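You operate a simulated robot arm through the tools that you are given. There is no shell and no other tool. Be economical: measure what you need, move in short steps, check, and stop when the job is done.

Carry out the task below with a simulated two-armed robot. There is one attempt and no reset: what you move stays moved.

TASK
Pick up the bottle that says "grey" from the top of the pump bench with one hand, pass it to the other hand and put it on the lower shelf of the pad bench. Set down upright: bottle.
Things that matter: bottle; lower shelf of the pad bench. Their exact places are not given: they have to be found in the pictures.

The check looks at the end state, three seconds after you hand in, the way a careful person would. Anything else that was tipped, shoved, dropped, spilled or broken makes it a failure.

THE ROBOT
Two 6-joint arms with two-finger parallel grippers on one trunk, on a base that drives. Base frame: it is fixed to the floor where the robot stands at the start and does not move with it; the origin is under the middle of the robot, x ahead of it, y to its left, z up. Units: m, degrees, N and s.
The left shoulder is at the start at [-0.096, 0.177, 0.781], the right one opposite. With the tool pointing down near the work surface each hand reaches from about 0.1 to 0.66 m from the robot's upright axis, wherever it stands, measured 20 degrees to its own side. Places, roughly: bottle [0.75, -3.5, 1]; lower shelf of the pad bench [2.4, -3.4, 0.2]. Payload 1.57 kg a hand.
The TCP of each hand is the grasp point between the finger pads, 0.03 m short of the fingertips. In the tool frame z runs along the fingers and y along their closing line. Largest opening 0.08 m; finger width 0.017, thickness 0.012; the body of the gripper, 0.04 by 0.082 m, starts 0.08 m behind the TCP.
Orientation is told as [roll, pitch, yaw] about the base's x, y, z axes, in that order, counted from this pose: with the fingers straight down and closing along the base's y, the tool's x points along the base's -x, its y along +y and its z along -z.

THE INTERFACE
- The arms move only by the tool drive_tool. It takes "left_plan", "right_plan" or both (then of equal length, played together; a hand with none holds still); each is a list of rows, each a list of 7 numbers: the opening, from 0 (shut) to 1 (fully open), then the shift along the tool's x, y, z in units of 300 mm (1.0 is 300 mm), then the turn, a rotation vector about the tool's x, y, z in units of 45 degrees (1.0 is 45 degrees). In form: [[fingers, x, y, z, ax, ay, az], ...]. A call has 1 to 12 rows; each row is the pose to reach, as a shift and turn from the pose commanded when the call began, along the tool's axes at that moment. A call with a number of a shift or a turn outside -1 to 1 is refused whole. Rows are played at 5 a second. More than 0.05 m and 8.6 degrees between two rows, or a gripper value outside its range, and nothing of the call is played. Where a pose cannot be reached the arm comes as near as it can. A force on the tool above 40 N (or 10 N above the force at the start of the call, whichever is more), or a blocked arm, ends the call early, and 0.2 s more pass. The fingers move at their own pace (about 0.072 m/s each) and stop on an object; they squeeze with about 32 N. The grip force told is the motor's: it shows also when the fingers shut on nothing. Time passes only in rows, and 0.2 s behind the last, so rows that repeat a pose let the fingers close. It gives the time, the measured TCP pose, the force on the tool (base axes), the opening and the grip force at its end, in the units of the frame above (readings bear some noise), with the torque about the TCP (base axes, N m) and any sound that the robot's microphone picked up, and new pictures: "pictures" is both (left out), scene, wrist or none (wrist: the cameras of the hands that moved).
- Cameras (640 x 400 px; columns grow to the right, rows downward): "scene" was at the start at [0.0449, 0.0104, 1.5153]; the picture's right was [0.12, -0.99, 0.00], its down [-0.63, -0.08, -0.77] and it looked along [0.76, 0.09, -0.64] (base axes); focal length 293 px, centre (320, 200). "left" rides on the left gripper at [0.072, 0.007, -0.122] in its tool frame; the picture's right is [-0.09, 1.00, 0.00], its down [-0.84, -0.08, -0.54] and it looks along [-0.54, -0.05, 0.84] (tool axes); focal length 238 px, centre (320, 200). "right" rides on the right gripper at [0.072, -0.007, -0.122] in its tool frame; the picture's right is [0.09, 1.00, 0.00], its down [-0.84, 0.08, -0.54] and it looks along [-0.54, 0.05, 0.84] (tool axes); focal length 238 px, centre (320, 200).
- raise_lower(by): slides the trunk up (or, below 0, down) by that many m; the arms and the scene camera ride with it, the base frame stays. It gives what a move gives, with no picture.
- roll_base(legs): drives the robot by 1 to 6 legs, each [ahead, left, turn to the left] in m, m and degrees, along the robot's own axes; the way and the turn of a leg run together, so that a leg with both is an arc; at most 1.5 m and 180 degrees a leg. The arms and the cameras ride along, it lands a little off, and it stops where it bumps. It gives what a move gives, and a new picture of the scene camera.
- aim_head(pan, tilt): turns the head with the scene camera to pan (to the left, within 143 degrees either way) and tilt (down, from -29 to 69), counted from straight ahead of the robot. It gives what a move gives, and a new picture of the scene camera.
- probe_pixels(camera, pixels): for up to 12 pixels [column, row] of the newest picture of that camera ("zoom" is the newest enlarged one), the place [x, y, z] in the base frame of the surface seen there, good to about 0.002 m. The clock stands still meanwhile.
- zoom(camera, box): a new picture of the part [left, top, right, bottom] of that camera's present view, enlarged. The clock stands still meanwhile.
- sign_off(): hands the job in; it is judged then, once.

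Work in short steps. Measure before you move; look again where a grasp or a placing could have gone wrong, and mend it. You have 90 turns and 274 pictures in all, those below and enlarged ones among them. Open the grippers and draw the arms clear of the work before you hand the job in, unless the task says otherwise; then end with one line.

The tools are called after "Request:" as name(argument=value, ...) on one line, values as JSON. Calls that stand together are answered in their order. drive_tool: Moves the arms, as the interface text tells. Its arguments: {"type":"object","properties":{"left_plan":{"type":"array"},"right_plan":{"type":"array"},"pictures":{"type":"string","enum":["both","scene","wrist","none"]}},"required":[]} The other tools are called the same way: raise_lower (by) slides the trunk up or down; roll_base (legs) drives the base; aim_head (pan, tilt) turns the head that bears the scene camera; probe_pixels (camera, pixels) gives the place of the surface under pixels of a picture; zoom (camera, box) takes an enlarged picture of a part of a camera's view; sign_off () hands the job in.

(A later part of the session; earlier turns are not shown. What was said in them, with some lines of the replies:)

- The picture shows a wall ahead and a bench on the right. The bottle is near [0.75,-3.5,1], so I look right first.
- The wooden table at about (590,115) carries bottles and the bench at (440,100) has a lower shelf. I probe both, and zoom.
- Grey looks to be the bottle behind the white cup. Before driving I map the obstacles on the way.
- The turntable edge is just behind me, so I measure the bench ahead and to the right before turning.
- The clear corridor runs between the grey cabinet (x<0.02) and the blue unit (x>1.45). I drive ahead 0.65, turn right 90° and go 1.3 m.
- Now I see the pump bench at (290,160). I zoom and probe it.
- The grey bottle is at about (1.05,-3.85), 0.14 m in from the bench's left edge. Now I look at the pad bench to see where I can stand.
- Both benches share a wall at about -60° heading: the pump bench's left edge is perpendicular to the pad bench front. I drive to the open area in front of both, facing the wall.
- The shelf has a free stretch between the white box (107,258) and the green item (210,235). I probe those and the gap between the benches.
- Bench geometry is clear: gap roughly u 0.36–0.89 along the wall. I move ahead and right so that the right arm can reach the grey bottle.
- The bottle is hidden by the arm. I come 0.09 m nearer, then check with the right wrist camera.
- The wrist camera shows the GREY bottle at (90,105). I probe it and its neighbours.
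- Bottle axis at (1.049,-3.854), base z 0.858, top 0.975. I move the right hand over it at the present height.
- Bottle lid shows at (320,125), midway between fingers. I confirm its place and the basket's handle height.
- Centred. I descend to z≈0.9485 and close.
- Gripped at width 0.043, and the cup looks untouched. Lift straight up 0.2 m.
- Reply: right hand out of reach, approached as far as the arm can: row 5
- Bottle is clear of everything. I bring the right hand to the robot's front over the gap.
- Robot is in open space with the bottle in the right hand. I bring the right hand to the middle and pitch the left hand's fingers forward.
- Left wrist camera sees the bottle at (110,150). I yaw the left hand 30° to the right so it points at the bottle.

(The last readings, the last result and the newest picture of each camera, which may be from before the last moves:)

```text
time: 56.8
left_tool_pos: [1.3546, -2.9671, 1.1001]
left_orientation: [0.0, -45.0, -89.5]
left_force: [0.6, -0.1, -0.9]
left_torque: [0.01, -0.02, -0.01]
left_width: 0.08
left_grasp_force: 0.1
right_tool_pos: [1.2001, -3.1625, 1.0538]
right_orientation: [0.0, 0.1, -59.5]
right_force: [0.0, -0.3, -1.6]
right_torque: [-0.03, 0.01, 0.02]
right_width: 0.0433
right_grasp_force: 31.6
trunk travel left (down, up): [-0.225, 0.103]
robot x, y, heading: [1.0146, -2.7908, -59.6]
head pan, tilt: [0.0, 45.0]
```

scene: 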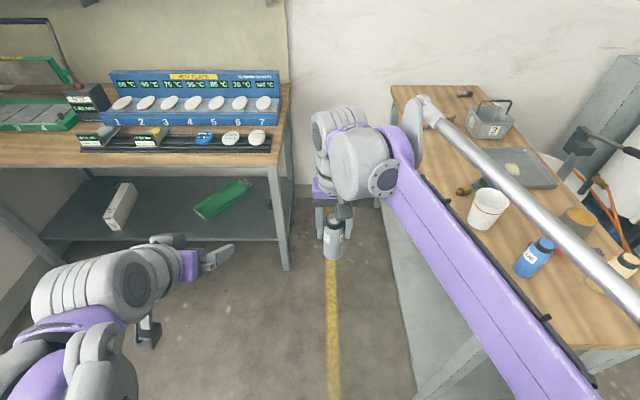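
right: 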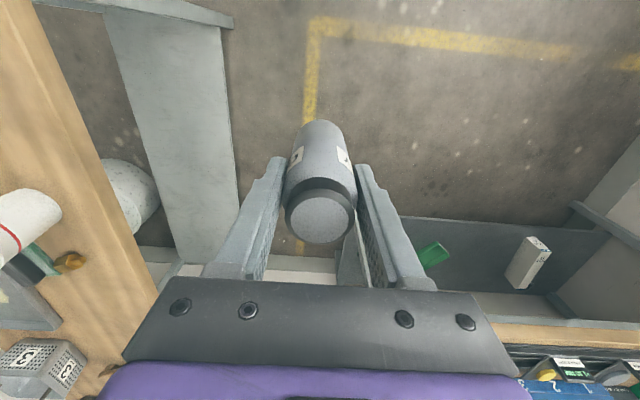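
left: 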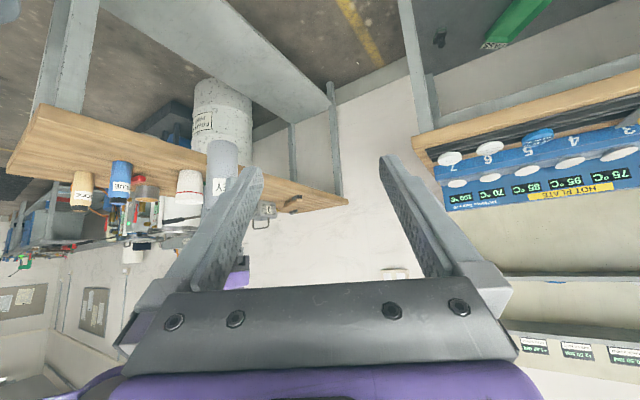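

Request:
probe_pixels(camera="left", pixels=[[222, 144], [222, 160], [218, 185], [210, 160], [235, 160]])

Request:
zoom(camera="left", box=[140, 100, 340, 300])

```text
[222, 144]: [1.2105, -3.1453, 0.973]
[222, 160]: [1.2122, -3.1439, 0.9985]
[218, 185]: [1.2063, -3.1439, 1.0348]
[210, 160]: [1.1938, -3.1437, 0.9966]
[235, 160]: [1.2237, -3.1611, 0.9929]
```

```text
2.00 times, centred on (240, 200) of left
```

zoom: 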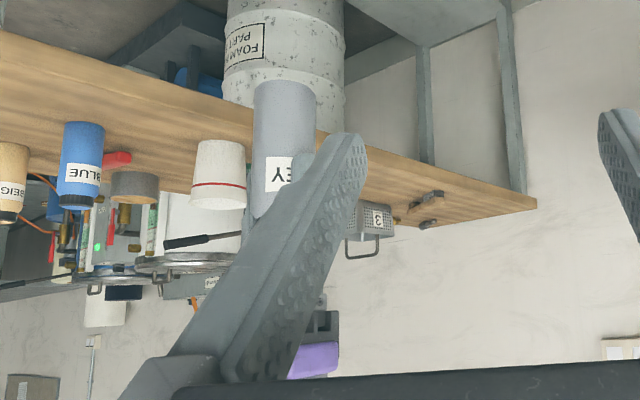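

Bottle axis is (1.202,-3.163), bottom ≈0.965. I move the left hand to a pre-grasp 0.11 m short of the bottle with a flatter pitch.

Request:
drive_tool(left_plan=[[1, -0.03, -0.12, 0.03, 0, -0.111, 0], [1, -0.06, -0.24, 0.07, 0, -0.222, 0], [1, -0.09, -0.36, 0.13, 0, -0.222, 0], [1, -0.12, -0.46, 0.22, 0, -0.222, 0], [1, -0.15, -0.519, 0.3, 0, -0.222, 0], [1, -0.158, -0.519, 0.342, 0, -0.222, 0]])

```text
time: 58.2
left_tool_pos: [1.1992, -3.0756, 1.0602]
left_orientation: [0.0, -55.0, -89.4]
left_force: [0.5, 0.0, 0.4]
left_torque: [0.0, 0.0, -0.04]
left_width: 0.0799
left_grasp_force: 0.1
right_tool_pos: [1.2023, -3.1633, 1.0522]
right_orientation: [0.0, 0.1, -59.5]
right_force: [-0.6, -0.4, -1.6]
right_torque: [-0.02, 0.02, -0.02]
right_width: 0.0434
right_grasp_force: 31.8
trunk travel left (down, up): [-0.225, 0.103]
robot x, y, heading: [1.0123, -2.788, -59.6]
head pan, tilt: [0.0, 45.0]
```

scene: 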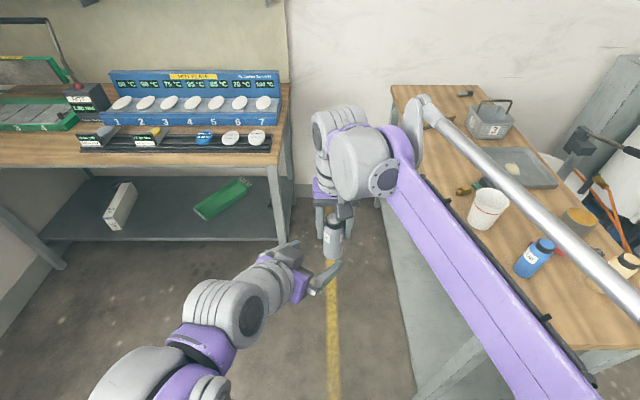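
left: 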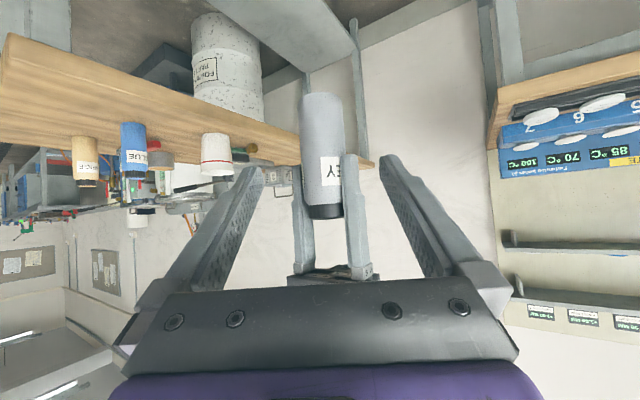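

Bottle centred between the left fingers. I advance 0.108 m along the tool.

Request:
drive_tool(left_plan=[[1, 0, 0.003, 0.1, 0, 0, 0], [1, 0, 0.007, 0.2, 0, 0, 0], [1, 0.003, 0.007, 0.3, 0, 0, 0], [1, 0.005, 0.007, 0.36, 0, 0, 0], [1, 0.005, 0.007, 0.36, 0, 0, 0]])

```text
time: 59.4
left_tool_pos: [1.201, -3.1635, 0.9966]
left_orientation: [0.0, -55.0, -89.5]
left_force: [-0.2, 0.7, 0.2]
left_torque: [-0.01, -0.01, 0.0]
left_width: 0.0801
left_grasp_force: 0.0
right_tool_pos: [1.2006, -3.1615, 1.0519]
right_orientation: [0.0, 0.0, -59.5]
right_force: [0.9, 0.4, -1.5]
right_torque: [-0.03, -0.01, -0.03]
right_width: 0.0431
right_grasp_force: 31.7
trunk travel left (down, up): [-0.225, 0.103]
robot x, y, heading: [1.0145, -2.7897, -59.5]
head pan, tilt: [0.0, 45.0]
```

scene: 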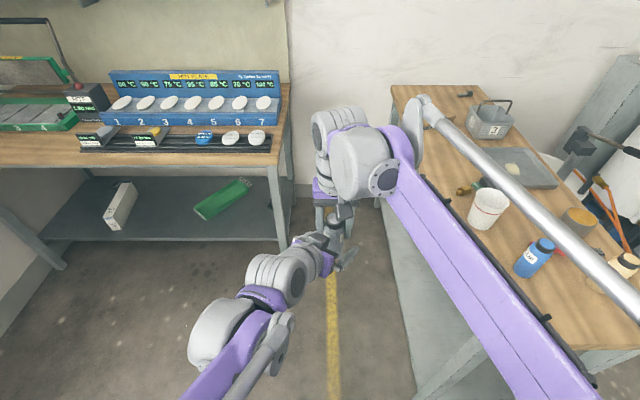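
left: 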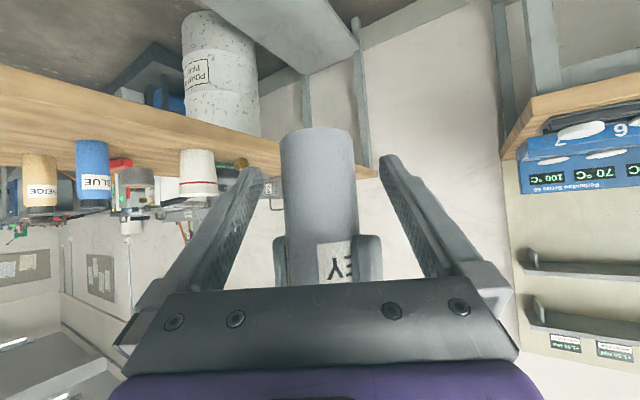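

The bottle stands between the left fingers, with the right fingertips above. I close the left hand.

Request:
drive_tool(left_plan=[[0, 0, 0, 0, 0, 0, 0], [0, 0, 0, 0, 0, 0, 0], [0, 0, 0, 0, 0, 0, 0], [0, 0, 0, 0, 0, 0, 0]], pictures="wrist")

```text
time: 60.4
left_tool_pos: [1.2019, -3.1622, 0.9961]
left_orientation: [-0.1, -54.9, -89.4]
left_force: [11.1, -2.8, -7.4]
left_torque: [0.5, 0.22, 0.54]
left_width: 0.0433
left_grasp_force: 30.2
right_tool_pos: [1.2022, -3.1624, 1.0541]
right_orientation: [0.2, 0.0, -59.5]
right_force: [-7.4, 4.1, 7.0]
right_torque: [-0.45, 0.9, -0.12]
right_width: 0.0431
right_grasp_force: 31.7
trunk travel left (down, up): [-0.225, 0.103]
robot x, y, heading: [1.0116, -2.786, -59.7]
head pan, tilt: [0.0, 45.0]
```

left: 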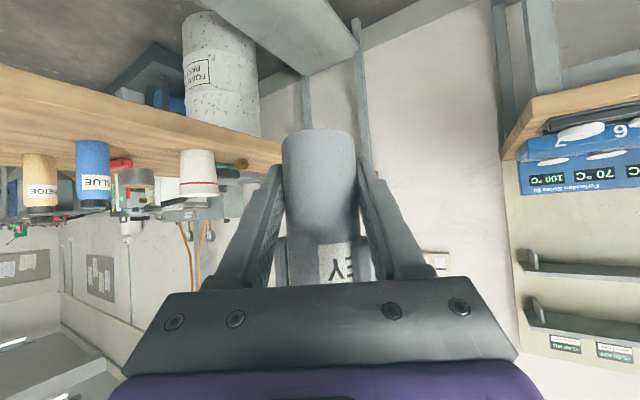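

Left holds (0.043). I open the right hand and lift it straight off.

Request:
drive_tool(right_plan=[[1, 0, 0, 0, 0, 0, 0], [1, 0, 0, 0, 0, 0, 0], [1, 0, 0, 0, 0, 0, 0], [1, 0, 0, -0.1, 0, 0, 0], [1, 0, 0, -0.22, 0, 0, 0], [1, 0, 0, -0.34, 0, 0, 0]])

```text
time: 61.8
left_tool_pos: [1.203, -3.1627, 0.9971]
left_orientation: [-0.1, -55.0, -89.4]
left_force: [0.5, -0.3, -0.6]
left_torque: [-0.03, 0.05, -0.01]
left_width: 0.0432
left_grasp_force: 32.0
right_tool_pos: [1.2026, -3.1637, 1.1541]
right_orientation: [0.0, 0.0, -59.4]
right_force: [-0.5, 0.4, -0.8]
right_torque: [-0.05, 0.0, -0.01]
right_width: 0.0797
right_grasp_force: 0.0
trunk travel left (down, up): [-0.225, 0.103]
robot x, y, heading: [1.015, -2.7929, -59.5]
head pan, tilt: [0.0, 45.0]
```

scene: 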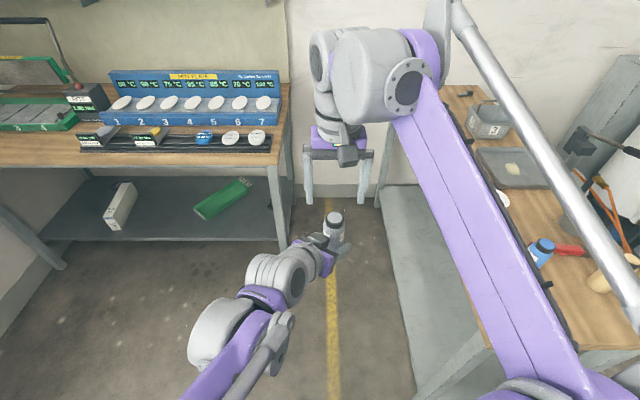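
right: 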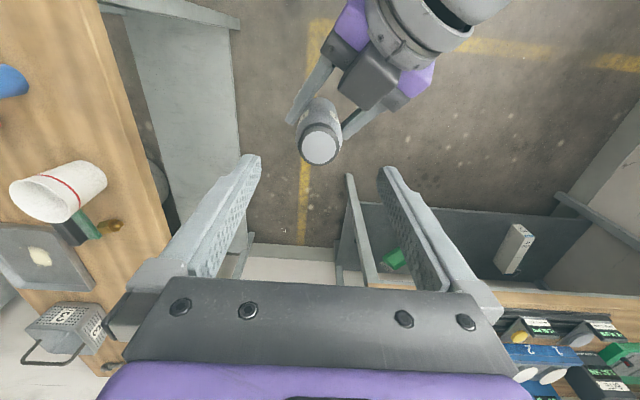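

The bottle is solely in the left hand. I retract the right hand to its side and turn the left hand straight ahead.

Request:
drive_tool(right_plan=[[1, 0.02, -0.12, -0.03, 0, 0, 0], [1, 0.06, -0.24, -0.06, 0, 0, 0], [1, 0.12, -0.36, -0.1, 0, 0, 0], [1, 0.2, -0.48, -0.14, 0, 0, 0], [1, 0.3, -0.6, -0.17, 0, 0, 0], [1, 0.4, -0.7, -0.2, 0, 0, 0]], left_plan=[[0, 0.02, 0.06, -0.03, -0.091, 0, -0.064], [0, 0.04, 0.12, -0.06, -0.182, 0, -0.128], [0, 0.06, 0.18, -0.09, -0.273, 0, -0.192], [0, 0.08, 0.25, -0.12, -0.364, 0, -0.255], [0, 0.1, 0.31, -0.15, -0.455, 0, -0.319], [0, 0.124, 0.375, -0.177, -0.546, 0, -0.383]])

```text
time: 63.2
left_tool_pos: [1.3137, -3.0944, 0.998]
left_orientation: [-0.1, -55.0, -59.3]
left_force: [0.2, -0.8, -1.9]
left_torque: [0.02, 0.0, -0.04]
left_width: 0.0432
left_grasp_force: 32.1
right_tool_pos: [0.9619, -3.1651, 1.2147]
right_orientation: [0.0, -0.1, -59.5]
right_force: [-0.4, 0.2, 0.4]
right_torque: [-0.03, -0.03, 0.03]
right_width: 0.0799
right_grasp_force: 0.0
trunk travel left (down, up): [-0.225, 0.103]
robot x, y, heading: [1.0123, -2.7942, -59.3]
head pan, tilt: [0.0, 45.0]
```

scene: 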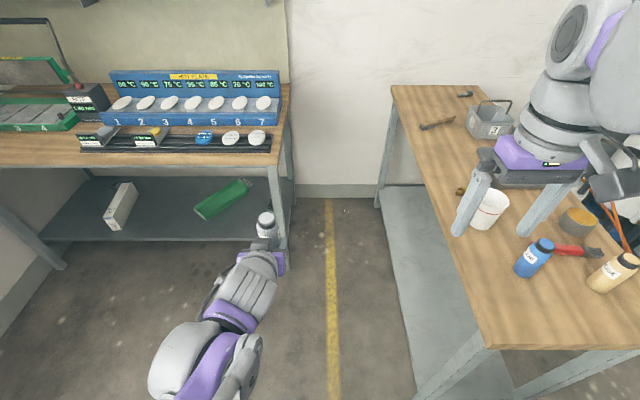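
right: 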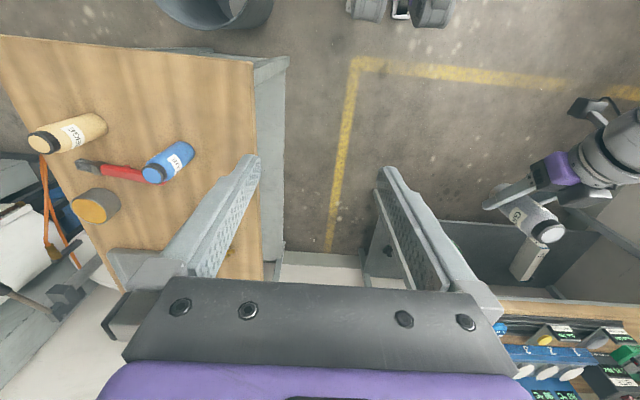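
left: 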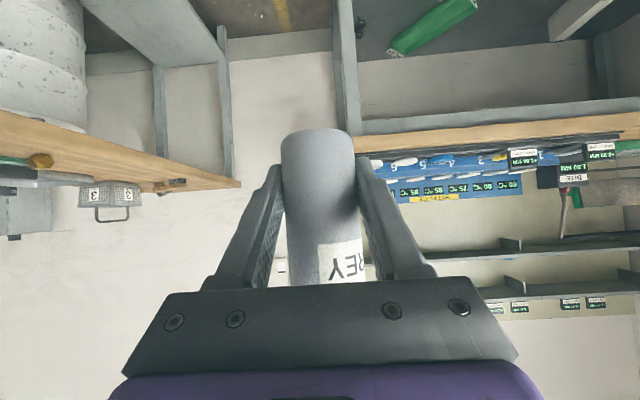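

I shift left 0.37 m so the bottle lines up with the free right part of the shelf (u≈0.05), then lower the trunk.

Request:
roll_base(legs=[[0, 0.37, -0.5]])

Request:
raise_lower(by=-0.22)

Request:
aim_head(pan=10, tilt=50)

```text
time: 67.0
left_tool_pos: [1.6307, -2.9157, 0.9977]
left_orientation: [-0.2, -55.1, -60.4]
left_force: [0.5, -0.5, -1.5]
left_torque: [-0.05, -0.01, -0.03]
left_width: 0.0429
left_grasp_force: 32.1
right_tool_pos: [1.2763, -2.9797, 1.2146]
right_orientation: [-0.1, 0.0, -60.5]
right_force: [0.1, -0.4, -0.7]
right_torque: [-0.03, 0.01, 0.0]
right_width: 0.0802
right_grasp_force: 0.1
trunk travel left (down, up): [-0.225, 0.103]
robot x, y, heading: [1.3317, -2.6031, -60.5]
head pan, tilt: [0.0, 45.0]
```

scene: 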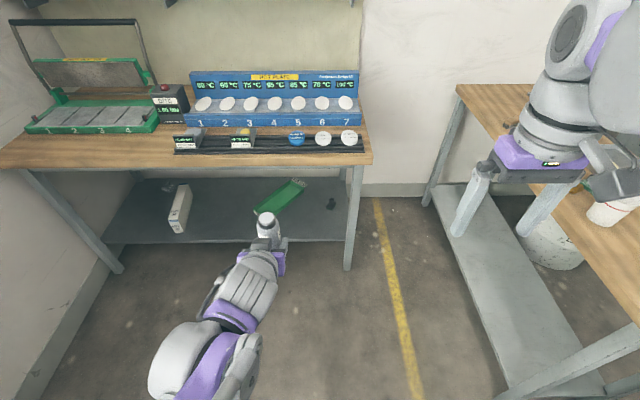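

```text
time: 69.4
left_tool_pos: [1.6305, -2.914, 0.7765]
left_orientation: [0.0, -55.0, -60.4]
left_force: [-0.7, 0.0, -2.3]
left_torque: [-0.03, 0.02, -0.01]
left_width: 0.0429
left_grasp_force: 32.3
right_tool_pos: [1.2758, -2.9782, 0.995]
right_orientation: [0.0, -0.2, -60.5]
right_force: [0.1, -0.1, 0.1]
right_torque: [-0.02, 0.0, 0.03]
right_width: 0.0802
right_grasp_force: 0.1
trunk travel left (down, up): [-0.005, 0.323]
robot x, y, heading: [1.3339, -2.6045, -60.7]
head pan, tilt: [0.0, 45.0]
```

```text
time: 70.1
left_tool_pos: [1.6298, -2.915, 0.7779]
left_orientation: [-0.1, -55.0, -60.5]
left_force: [-0.3, 0.5, -1.8]
left_torque: [0.02, 0.0, 0.04]
left_width: 0.0431
left_grasp_force: 32.0
right_tool_pos: [1.2757, -2.9792, 0.9935]
right_orientation: [-0.1, 0.0, -60.5]
right_force: [0.2, -0.7, -0.7]
right_torque: [-0.01, -0.04, -0.02]
right_width: 0.0802
right_grasp_force: 0.1
trunk travel left (down, up): [-0.005, 0.323]
robot x, y, heading: [1.3356, -2.6056, -60.3]
head pan, tilt: [10.0, 50.0]
```

scene: 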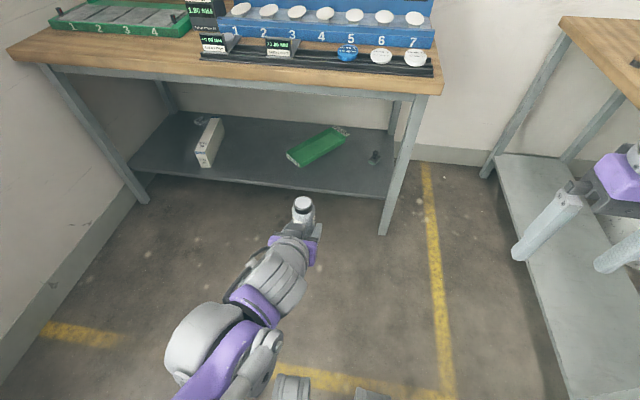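

Now lined up in open floor. I lower the left hand (about 0.39 m down, 0.09 forward) to below bench-top height.

Request:
drive_tool(left_plan=[[0, 0.099, 0, 0.11, 0, 0, 0], [0, 0.198, 0, 0.22, 0, 0, 0], [0, 0.298, 0, 0.331, 0, 0, 0], [0, 0.397, 0, 0.441, 0, 0, 0], [0, 0.496, 0, 0.551, 0, 0, 0], [0, 0.595, 0, 0.662, 0, 0, 0], [0, 0.694, 0, 0.772, 0, 0, 0], [0, 0.794, 0, 0.882, 0, 0, 0], [0, 0.893, 0, 0.992, 0, 0, 0]])

```text
time: 72.1
left_tool_pos: [1.6813, -3.0071, 0.3963]
left_orientation: [0.0, -54.8, -60.5]
left_force: [0.5, -0.3, -1.5]
left_torque: [0.02, -0.03, 0.02]
left_width: 0.0428
left_grasp_force: 32.2
left hand out of reach, approached as far as the arm can: row 8, 9
right_tool_pos: [1.2769, -2.9788, 0.9939]
right_orientation: [-0.1, 0.0, -60.5]
right_force: [-0.6, -0.1, -0.1]
right_torque: [0.02, 0.02, 0.0]
right_width: 0.08
right_grasp_force: 0.1
trunk travel left (down, up): [-0.005, 0.323]
robot x, y, heading: [1.3379, -2.603, -60.5]
head pan, tilt: [10.0, 50.0]
```

scene: 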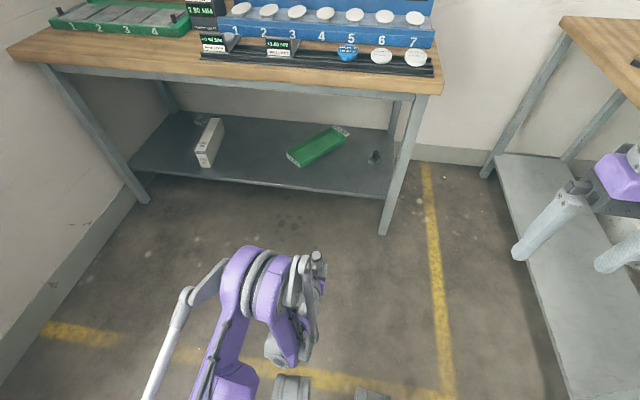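
left: 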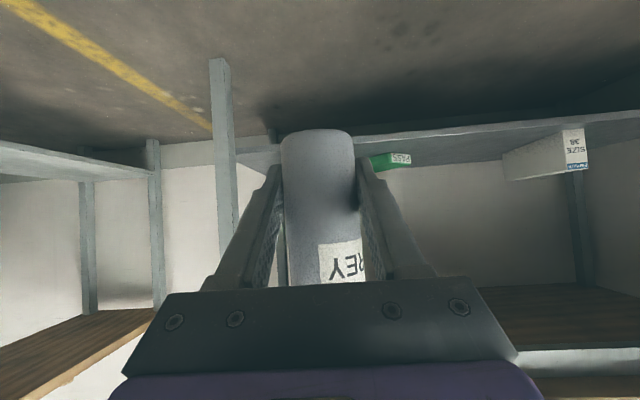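

The arm hit a reach/joint limit at z 0.396. Extending farther forward should free the wrist, so I test that here in open space.

Request:
drive_tool(left_plan=[[0, -0.06, 0, 0.082, 0, 0, 0], [0, -0.115, 0, 0.164, 0, 0, 0], [0, -0.17, 0, 0.246, 0, 0, 0], [0, -0.23, 0, 0.328, 0, 0, 0], [0, -0.165, 0, 0.374, 0, 0, 0]])

```text
time: 73.3
left_tool_pos: [1.7409, -3.1124, 0.3695]
left_orientation: [-0.2, -55.0, -60.4]
left_force: [-0.4, 0.6, -0.9]
left_torque: [0.0, 0.02, -0.03]
left_width: 0.0433
left_grasp_force: 31.8
right_tool_pos: [1.276, -2.9797, 0.9936]
right_orientation: [0.0, 0.0, -60.5]
right_force: [0.4, 0.3, -1.0]
right_torque: [-0.04, -0.03, 0.0]
right_width: 0.08
right_grasp_force: 0.0
trunk travel left (down, up): [-0.005, 0.323]
robot x, y, heading: [1.3332, -2.6036, -60.3]
head pan, tilt: [10.0, 50.0]
```

scene: 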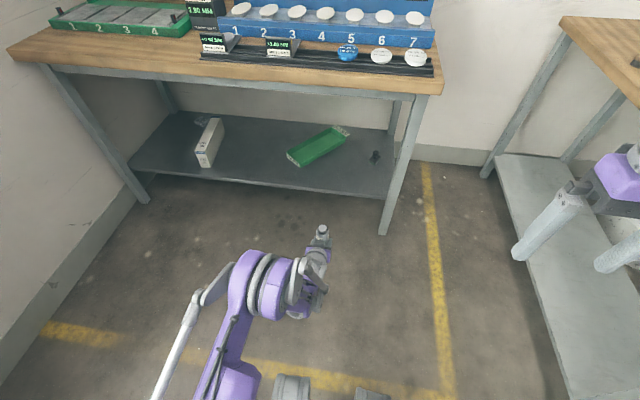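
left: 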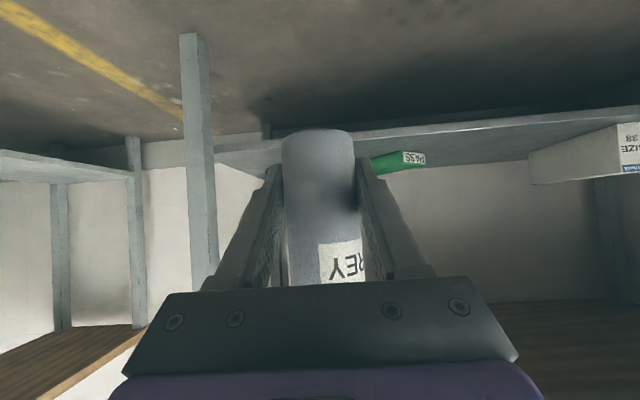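

It reaches z 0.37 at 0.64 m ahead. I test lowering to placing height here and come back up.

Request:
drive_tool(left_plan=[[0, 0.1, 0, 0.07, 0, 0, 0], [0, 0.2, 0, 0.14, 0, 0, 0], [0, 0.28, 0, 0.197, 0, 0, 0], [0, 0.28, 0, 0.197, 0, 0, 0], [0, 0.2, 0, 0.14, 0, 0, 0], [0, 0.1, 0, 0.07, 0, 0, 0], [0, 0, 0, 0, 0, 0, 0]], pictures="none")

```text
time: 74.9
left_tool_pos: [1.74, -3.113, 0.369]
left_orientation: [0.0, -55.0, -60.6]
left_force: [0.7, 0.1, -1.2]
left_torque: [0.02, 0.01, 0.0]
left_width: 0.0432
left_grasp_force: 31.6
right_tool_pos: [1.2766, -2.9787, 0.9947]
right_orientation: [0.0, 0.0, -60.5]
right_force: [0.3, 0.3, 0.6]
right_torque: [-0.02, 0.0, 0.0]
right_width: 0.0799
right_grasp_force: 0.1
trunk travel left (down, up): [-0.005, 0.323]
robot x, y, heading: [1.3354, -2.6014, -60.6]
head pan, tilt: [10.0, 50.0]
```

Placing height is reachable. Before driving in, I check the left forearm's extent.

Request:
probe_pixels(camera="scene", pixels=[[250, 252], [275, 262], [235, 290], [300, 262], [322, 229], [240, 262], [218, 275], [322, 255], [374, 158], [344, 130], [296, 160], [330, 185]])

```text
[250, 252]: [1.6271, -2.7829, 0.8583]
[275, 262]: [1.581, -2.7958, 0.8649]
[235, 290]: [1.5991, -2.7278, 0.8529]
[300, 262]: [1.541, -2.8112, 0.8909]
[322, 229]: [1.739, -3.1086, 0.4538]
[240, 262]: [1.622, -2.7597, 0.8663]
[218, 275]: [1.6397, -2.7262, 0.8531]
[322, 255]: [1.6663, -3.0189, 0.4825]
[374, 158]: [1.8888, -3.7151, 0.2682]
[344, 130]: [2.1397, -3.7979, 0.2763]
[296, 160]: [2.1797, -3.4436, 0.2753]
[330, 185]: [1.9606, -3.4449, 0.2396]
```

The elbow (z≈0.87) would come near the bench top's edge; I extend 5 cm more and lower 5 cm, then recheck.

Request:
drive_tool(left_plan=[[0, 0.02, 0, 0.116, 0, 0, 0], [0, 0.041, 0, 0.232, 0, 0, 0], [0, 0.041, 0, 0.232, 0, 0, 0]], pictures="scene")

Request:
zoom(camera="scene", box=[180, 190, 380, 315])

```text
time: 75.7
left_tool_pos: [1.7623, -3.1572, 0.3198]
left_orientation: [-0.1, -54.9, -60.5]
left_force: [0.4, 0.5, -0.8]
left_torque: [0.0, 0.02, 0.0]
left_width: 0.0432
left_grasp_force: 31.7
right_tool_pos: [1.2766, -2.9778, 0.9935]
right_orientation: [0.1, 0.0, -60.6]
right_force: [-0.2, -0.2, 0.1]
right_torque: [0.0, -0.01, -0.03]
right_width: 0.0799
right_grasp_force: 0.1
trunk travel left (down, up): [-0.005, 0.323]
robot x, y, heading: [1.3331, -2.5994, -60.6]
head pan, tilt: [10.0, 50.0]
```

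scene: 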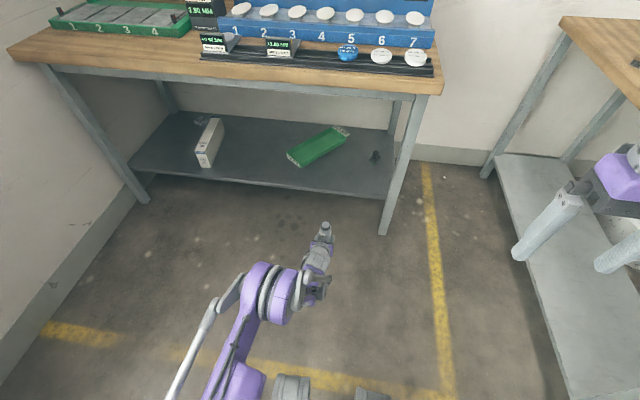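

```text
3.20 times, centred on (280, 252) of scene
```

zoom: 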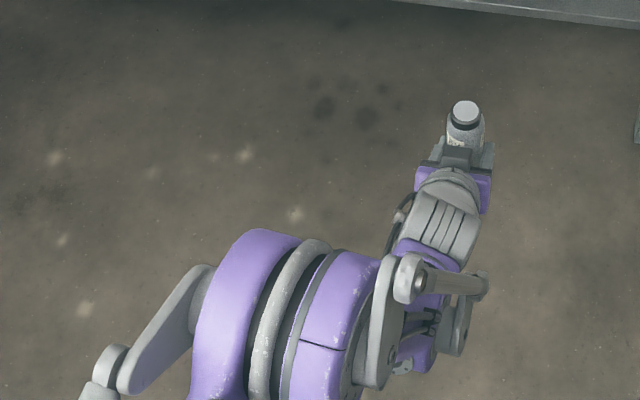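

Request:
probe_pixels(camera="zoom", pixels=[[260, 235], [350, 262], [230, 300], [315, 250], [410, 265], [425, 250], [440, 210], [450, 180], [465, 112], [480, 285]])

```text
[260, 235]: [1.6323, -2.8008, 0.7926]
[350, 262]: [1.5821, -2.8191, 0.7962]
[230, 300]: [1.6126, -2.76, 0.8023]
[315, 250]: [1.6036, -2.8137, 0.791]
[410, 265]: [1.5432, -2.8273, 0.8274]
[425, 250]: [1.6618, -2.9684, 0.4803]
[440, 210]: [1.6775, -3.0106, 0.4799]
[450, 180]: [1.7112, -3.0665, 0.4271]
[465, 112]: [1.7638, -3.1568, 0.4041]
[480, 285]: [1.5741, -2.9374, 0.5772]
```

Elbow now stays ~0.19 m short of the bench-top edge, and the bottle is upright (lid over TCP), base ≈0.287, above the shelf's 0.24. I drive in 0.39 m.

Request:
roll_base(legs=[[0.39, 0, 0]])

Request:
drive_tool(left_plan=[[0, 0, 0, 0, 0, 0, 0]], pictures="wrist")

```text
time: 78.2
left_tool_pos: [1.9559, -3.5063, 0.3195]
left_orientation: [-0.1, -55.0, -60.7]
left_force: [-0.2, -0.8, -1.3]
left_torque: [0.02, -0.01, 0.03]
left_width: 0.0431
left_grasp_force: 32.5
right_tool_pos: [1.472, -3.3264, 0.9932]
right_orientation: [0.0, 0.1, -60.7]
right_force: [-0.3, 0.1, -0.3]
right_torque: [0.05, -0.02, -0.01]
right_width: 0.0801
right_grasp_force: 0.1
trunk travel left (down, up): [-0.005, 0.323]
robot x, y, heading: [1.5307, -2.9516, -60.8]
head pan, tilt: [10.0, 50.0]
```

scene: 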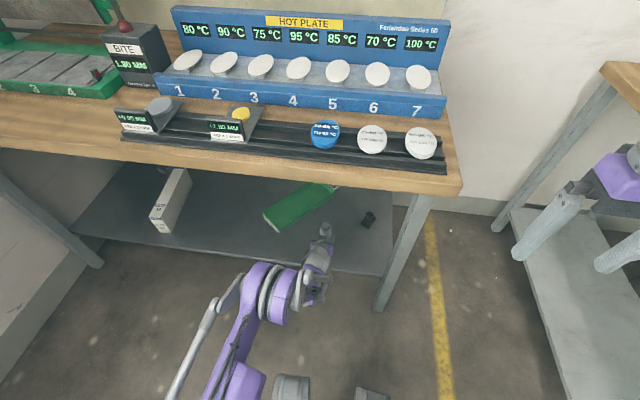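

```text
time: 78.6
left_tool_pos: [1.9572, -3.5068, 0.3203]
left_orientation: [0.0, -55.0, -60.7]
left_force: [0.6, -0.1, -1.5]
left_torque: [-0.03, 0.02, 0.0]
left_width: 0.0431
left_grasp_force: 32.1
right_tool_pos: [1.4709, -3.3268, 0.9949]
right_orientation: [-0.1, 0.1, -60.7]
right_force: [-0.6, 0.0, 0.2]
right_torque: [-0.01, -0.04, -0.01]
right_width: 0.08
right_grasp_force: 0.2
trunk travel left (down, up): [-0.005, 0.323]
robot x, y, heading: [1.5305, -2.9502, -60.9]
head pan, tilt: [10.0, 50.0]
```

left: 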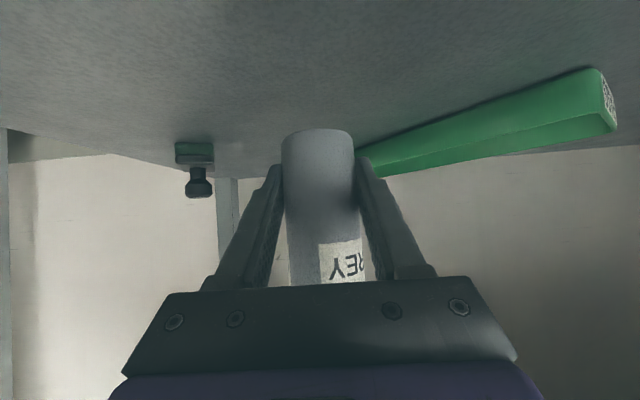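

Bottle is over the shelf. I verify the shelf's edge and neighbours around the bottle.

Request:
zoom(camera="scene", box=[230, 180, 430, 305])

Request:
probe_pixels(camera="scene", pixels=[[326, 226], [350, 265], [390, 272], [350, 240], [369, 220], [300, 215], [240, 250], [250, 258]])

Request:
probe_pixels(camera="left", pixels=[[320, 100], [250, 120], [400, 100], [320, 138], [320, 133], [320, 180], [295, 160], [345, 160]])

```text
3.20 times, centred on (330, 242) of scene
```

zoom: 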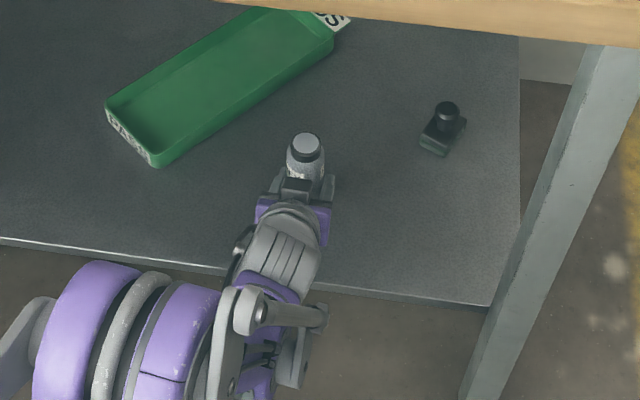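

```text
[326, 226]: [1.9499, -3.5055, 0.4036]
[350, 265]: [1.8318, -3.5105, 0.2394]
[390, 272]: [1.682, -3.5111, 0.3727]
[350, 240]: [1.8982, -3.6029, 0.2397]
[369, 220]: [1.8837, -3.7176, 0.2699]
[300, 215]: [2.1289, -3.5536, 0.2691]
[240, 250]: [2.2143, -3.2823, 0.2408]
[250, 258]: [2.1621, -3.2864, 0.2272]
```

```text
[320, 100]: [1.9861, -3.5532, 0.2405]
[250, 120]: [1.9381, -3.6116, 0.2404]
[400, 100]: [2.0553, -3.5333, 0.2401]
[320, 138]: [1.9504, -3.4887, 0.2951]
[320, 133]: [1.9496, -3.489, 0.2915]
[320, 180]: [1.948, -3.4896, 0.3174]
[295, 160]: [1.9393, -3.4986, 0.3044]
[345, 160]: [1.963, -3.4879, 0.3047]
```

Clear shelf beneath. Bottle base ≈0.288 vs shelf 0.240: I lower 0.044 m gently.

Request:
drive_tool(left_plan=[[0, 0.041, 0, 0.0287, 0, 0, 0], [0, 0.082, 0, 0.0574, 0, 0, 0], [0, 0.109, 0, 0.0765, 0, 0, 0], [0, 0.12, 0, 0.084, 0, 0, 0], [0, 0.12, 0, 0.084, 0, 0, 0]])

Request:
probe_pixels(camera="left", pixels=[[320, 131], [320, 133], [320, 136], [320, 126], [320, 120]])

```text
time: 79.8
left_tool_pos: [1.9568, -3.5061, 0.2756]
left_orientation: [-0.2, -55.0, -60.7]
left_force: [0.8, 0.6, -1.0]
left_torque: [0.03, 0.01, -0.04]
left_width: 0.0431
left_grasp_force: 32.4
right_tool_pos: [1.4707, -3.3255, 0.9941]
right_orientation: [0.0, 0.0, -60.8]
right_force: [0.1, 0.4, 0.3]
right_torque: [-0.01, 0.0, 0.03]
right_width: 0.0801
right_grasp_force: 0.1
trunk travel left (down, up): [-0.005, 0.323]
robot x, y, heading: [1.5308, -2.9515, -60.7]
head pan, tilt: [10.0, 50.0]
```

scene: 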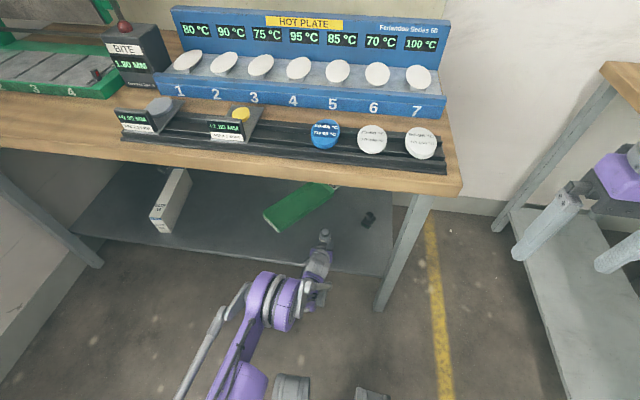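
left: 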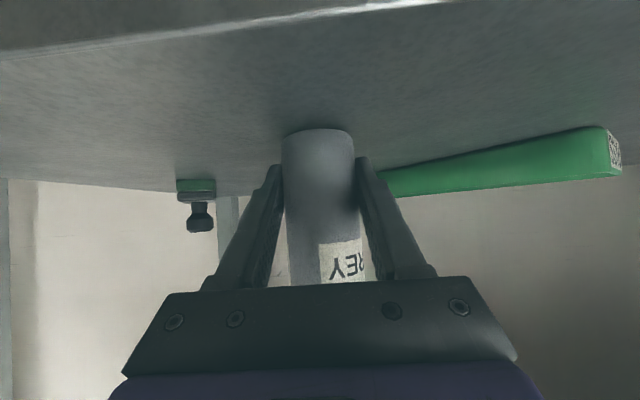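

```text
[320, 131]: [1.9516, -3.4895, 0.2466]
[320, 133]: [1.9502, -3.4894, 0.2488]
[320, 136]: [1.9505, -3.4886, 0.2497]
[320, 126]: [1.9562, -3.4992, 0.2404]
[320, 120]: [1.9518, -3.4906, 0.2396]
```

Bottom is about 3 mm above the shelf. I ease down 3 mm and read the force.

Request:
drive_tool(left_plan=[[0, 0.0041, 0, 0.0029, 0, 0, 0], [0, 0.0082, 0, 0.0057, 0, 0, 0], [0, 0.0082, 0, 0.0057, 0, 0, 0]], pictures="none")

```text
time: 80.6
left_tool_pos: [1.957, -3.5063, 0.2726]
left_orientation: [-0.1, -54.9, -60.6]
left_force: [-0.1, -0.9, -1.4]
left_torque: [-0.01, -0.03, 0.04]
left_width: 0.043
left_grasp_force: 31.9
right_tool_pos: [1.471, -3.3267, 0.9935]
right_orientation: [-0.1, 0.1, -60.7]
right_force: [-0.1, 0.2, -0.3]
right_torque: [0.0, 0.01, 0.01]
right_width: 0.08
right_grasp_force: 0.1
trunk travel left (down, up): [-0.005, 0.323]
robot x, y, heading: [1.533, -2.9517, -60.6]
head pan, tilt: [10.0, 50.0]
```

No contact yet; I go down in 1 mm steps.

Request:
drive_tool(left_plan=[[0, 0.0027, 0, 0.0019, 0, 0, 0], [0, 0.0027, 0, 0.0019, 0, 0, 0]], pictures="none")

Request:
drive_tool(left_plan=[[0, 0.0027, 0, 0.0019, 0, 0, 0], [0, 0.0027, 0, 0.0019, 0, 0, 0]], pictures="wrist")

```text
time: 81.2
left_tool_pos: [1.9565, -3.5065, 0.2727]
left_orientation: [0.0, -54.9, -60.7]
left_force: [0.2, 0.6, -0.2]
left_torque: [-0.01, -0.02, -0.01]
left_width: 0.043
left_grasp_force: 32.1
right_tool_pos: [1.4717, -3.327, 0.9939]
right_orientation: [0.0, 0.0, -60.7]
right_force: [-0.2, -0.1, 0.1]
right_torque: [0.03, 0.02, -0.03]
right_width: 0.08
right_grasp_force: 0.0
trunk travel left (down, up): [-0.005, 0.323]
robot x, y, heading: [1.5279, -2.9467, -60.9]
head pan, tilt: [10.0, 50.0]
```

```text
time: 81.8
left_tool_pos: [1.9564, -3.5061, 0.2719]
left_orientation: [-0.1, -55.1, -60.7]
left_force: [-0.9, 0.7, 6.9]
left_torque: [0.04, -0.04, 0.03]
left_width: 0.0429
left_grasp_force: 32.1
right_tool_pos: [1.47, -3.3264, 0.9939]
right_orientation: [0.0, 0.0, -60.7]
right_force: [-1.2, 0.7, 0.3]
right_torque: [0.01, -0.01, 0.0]
right_width: 0.0799
right_grasp_force: 0.1
trunk travel left (down, up): [-0.005, 0.323]
robot x, y, heading: [1.5293, -2.9528, -60.7]
head pan, tilt: [10.0, 50.0]
```

left: 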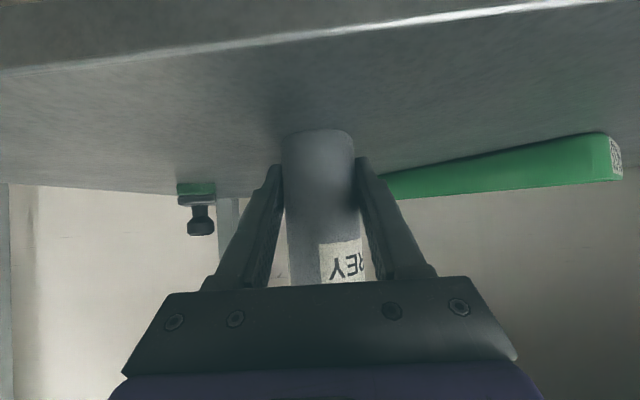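

Contact felt (≈7 N up). I open the left fingers slowly.

Request:
drive_tool(left_plan=[[0.6, 0, 0, 0, 0, 0, 0], [0.7, 0, 0, 0, 0, 0, 0], [0.85, 0, 0, 0, 0, 0, 0], [1, 0, 0, 0, 0, 0, 0], [1, 0, 0, 0, 0, 0, 0]])

```text
time: 83.0
left_tool_pos: [1.9564, -3.5055, 0.2713]
left_orientation: [0.1, -55.0, -60.8]
left_force: [0.2, -0.4, -0.4]
left_torque: [-0.01, -0.01, 0.02]
left_width: 0.0799
left_grasp_force: 0.0
right_tool_pos: [1.4713, -3.327, 0.9942]
right_orientation: [0.0, 0.0, -60.8]
right_force: [-0.5, -0.4, 0.2]
right_torque: [0.0, -0.02, 0.02]
right_width: 0.0801
right_grasp_force: 0.1
trunk travel left (down, up): [-0.005, 0.323]
robot x, y, heading: [1.5318, -2.9489, -60.9]
head pan, tilt: [10.0, 50.0]
```

scene: 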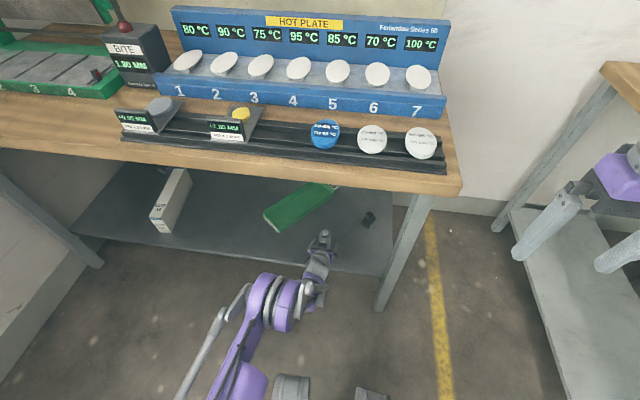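
left: 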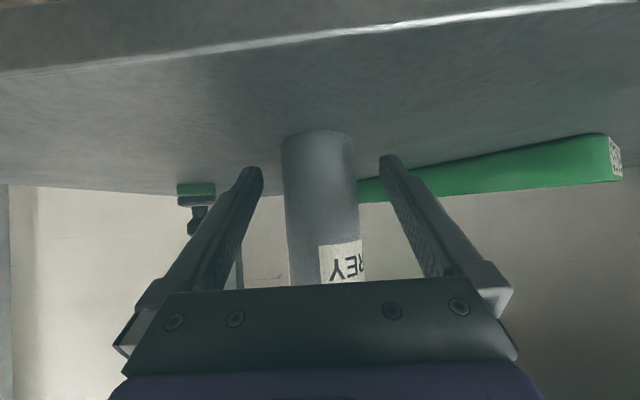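

Bottle stands free. I withdraw along the tool axis by 0.1 m.

Request:
drive_tool(left_plan=[[1, 0, 0, -0.08, 0, 0, 0], [1, 0, 0, -0.16, 0, 0, 0], [1, 0, 0, -0.25, 0, 0, 0], [1, 0, 0, -0.33, 0, 0, 0]])

```text
time: 84.0
left_tool_pos: [1.9171, -3.4344, 0.3271]
left_orientation: [0.1, -55.0, -60.8]
left_force: [-0.3, 1.2, 0.1]
left_torque: [0.0, 0.0, 0.0]
left_width: 0.0799
left_grasp_force: 0.0
right_tool_pos: [1.4703, -3.3263, 0.9942]
right_orientation: [0.0, 0.0, -60.7]
right_force: [1.2, -0.3, 0.2]
right_torque: [0.02, 0.0, 0.02]
right_width: 0.0799
right_grasp_force: 0.0
trunk travel left (down, up): [-0.005, 0.323]
robot x, y, heading: [1.5311, -2.9525, -60.7]
head pan, tilt: [10.0, 50.0]
```

scene: 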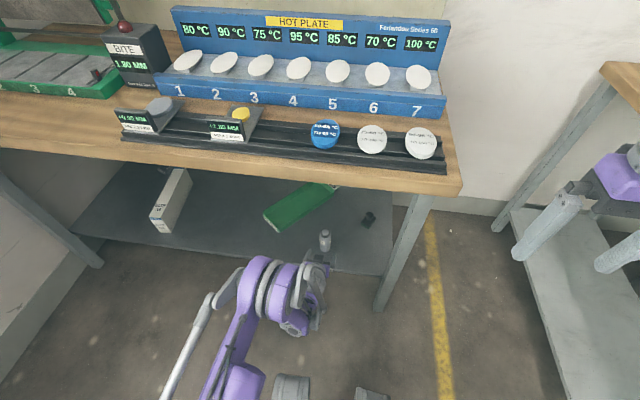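
left: 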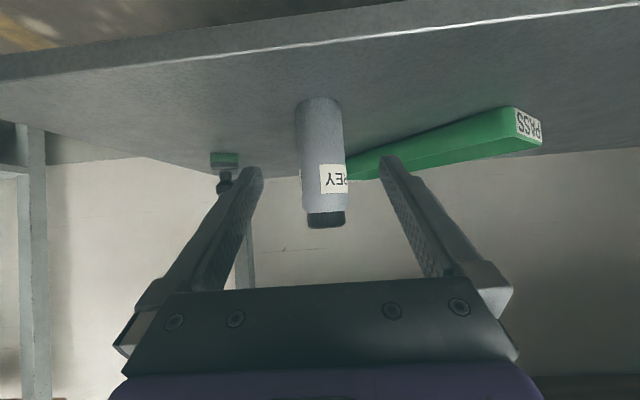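

The bottle stands upright with the fingers well short of it. I back the base 0.45 m away and check the scene.

Request:
roll_base(legs=[[-0.45, 0, 0]])

Request:
zoom(camera="scene", box=[100, 80, 440, 250])

Request:
aim_head(pan=-35, tilt=30)

```text
time: 86.8
left_tool_pos: [1.6932, -3.0331, 0.3274]
left_orientation: [0.0, -55.0, -60.6]
left_force: [-0.7, -0.3, 0.1]
left_torque: [0.0, 0.01, 0.03]
left_width: 0.0799
left_grasp_force: 0.0
right_tool_pos: [1.247, -2.9255, 0.9933]
right_orientation: [0.0, 0.0, -60.5]
right_force: [0.2, 0.4, 0.2]
right_torque: [0.0, -0.02, -0.02]
right_width: 0.0799
right_grasp_force: 0.1
trunk travel left (down, up): [-0.005, 0.323]
robot x, y, heading: [1.3069, -2.5495, -60.7]
head pan, tilt: [10.0, 50.0]
```

scene: 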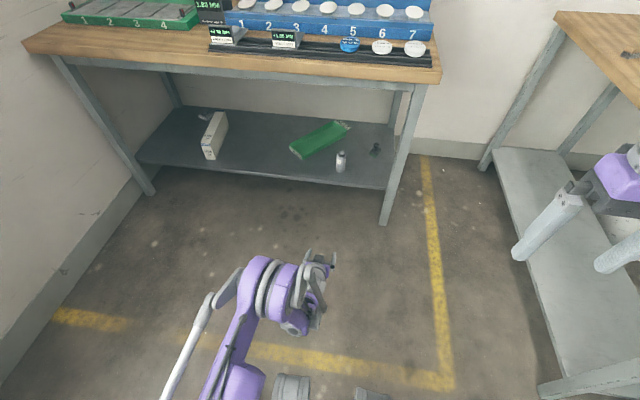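

```text
1.88 times, centred on (270, 165) of scene
```

zoom: 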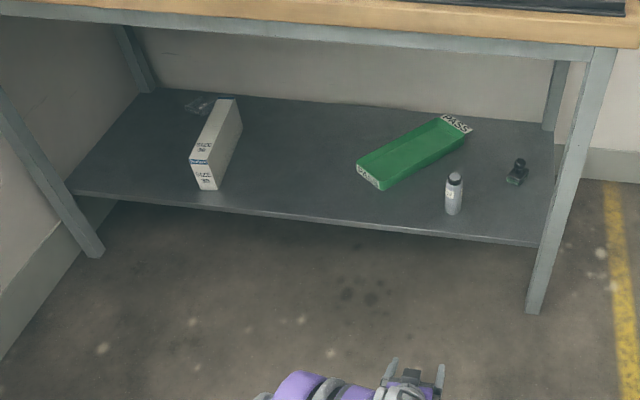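

```text
time: 87.9
left_tool_pos: [1.6933, -3.0339, 0.3265]
left_orientation: [0.0, -55.0, -60.6]
left_force: [0.1, 0.5, 0.6]
left_torque: [-0.01, -0.02, -0.02]
left_width: 0.08
left_grasp_force: 0.0
right_tool_pos: [1.2463, -2.9266, 0.9942]
right_orientation: [0.0, 0.0, -60.4]
right_force: [-0.2, -0.4, 0.3]
right_torque: [0.0, -0.02, -0.02]
right_width: 0.0799
right_grasp_force: 0.0
trunk travel left (down, up): [-0.005, 0.323]
robot x, y, heading: [1.3062, -2.5492, -60.5]
head pan, tilt: [-35.0, 30.0]
```

scene: 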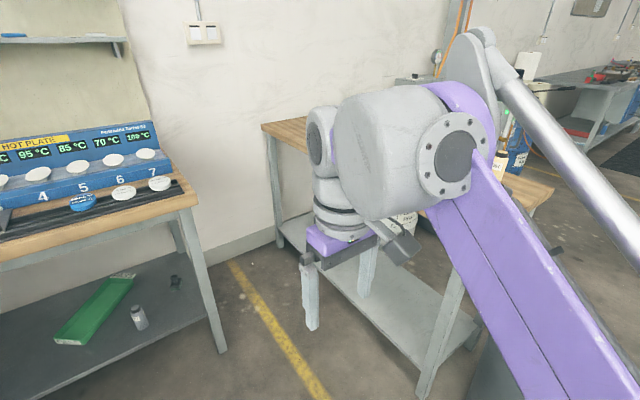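

The grey bottle stands upright on the shelf, all else is in place, and both hands are open and clear. I hand in.

Request:
sign_off()

```text
The job is handed in.
```

The grey bottle was picked up from the pump bench with the right hand and passed to the left. It now stands upright on the lower shelf of the pad bench; I saw nothing else disturbed, and the job is handed in.
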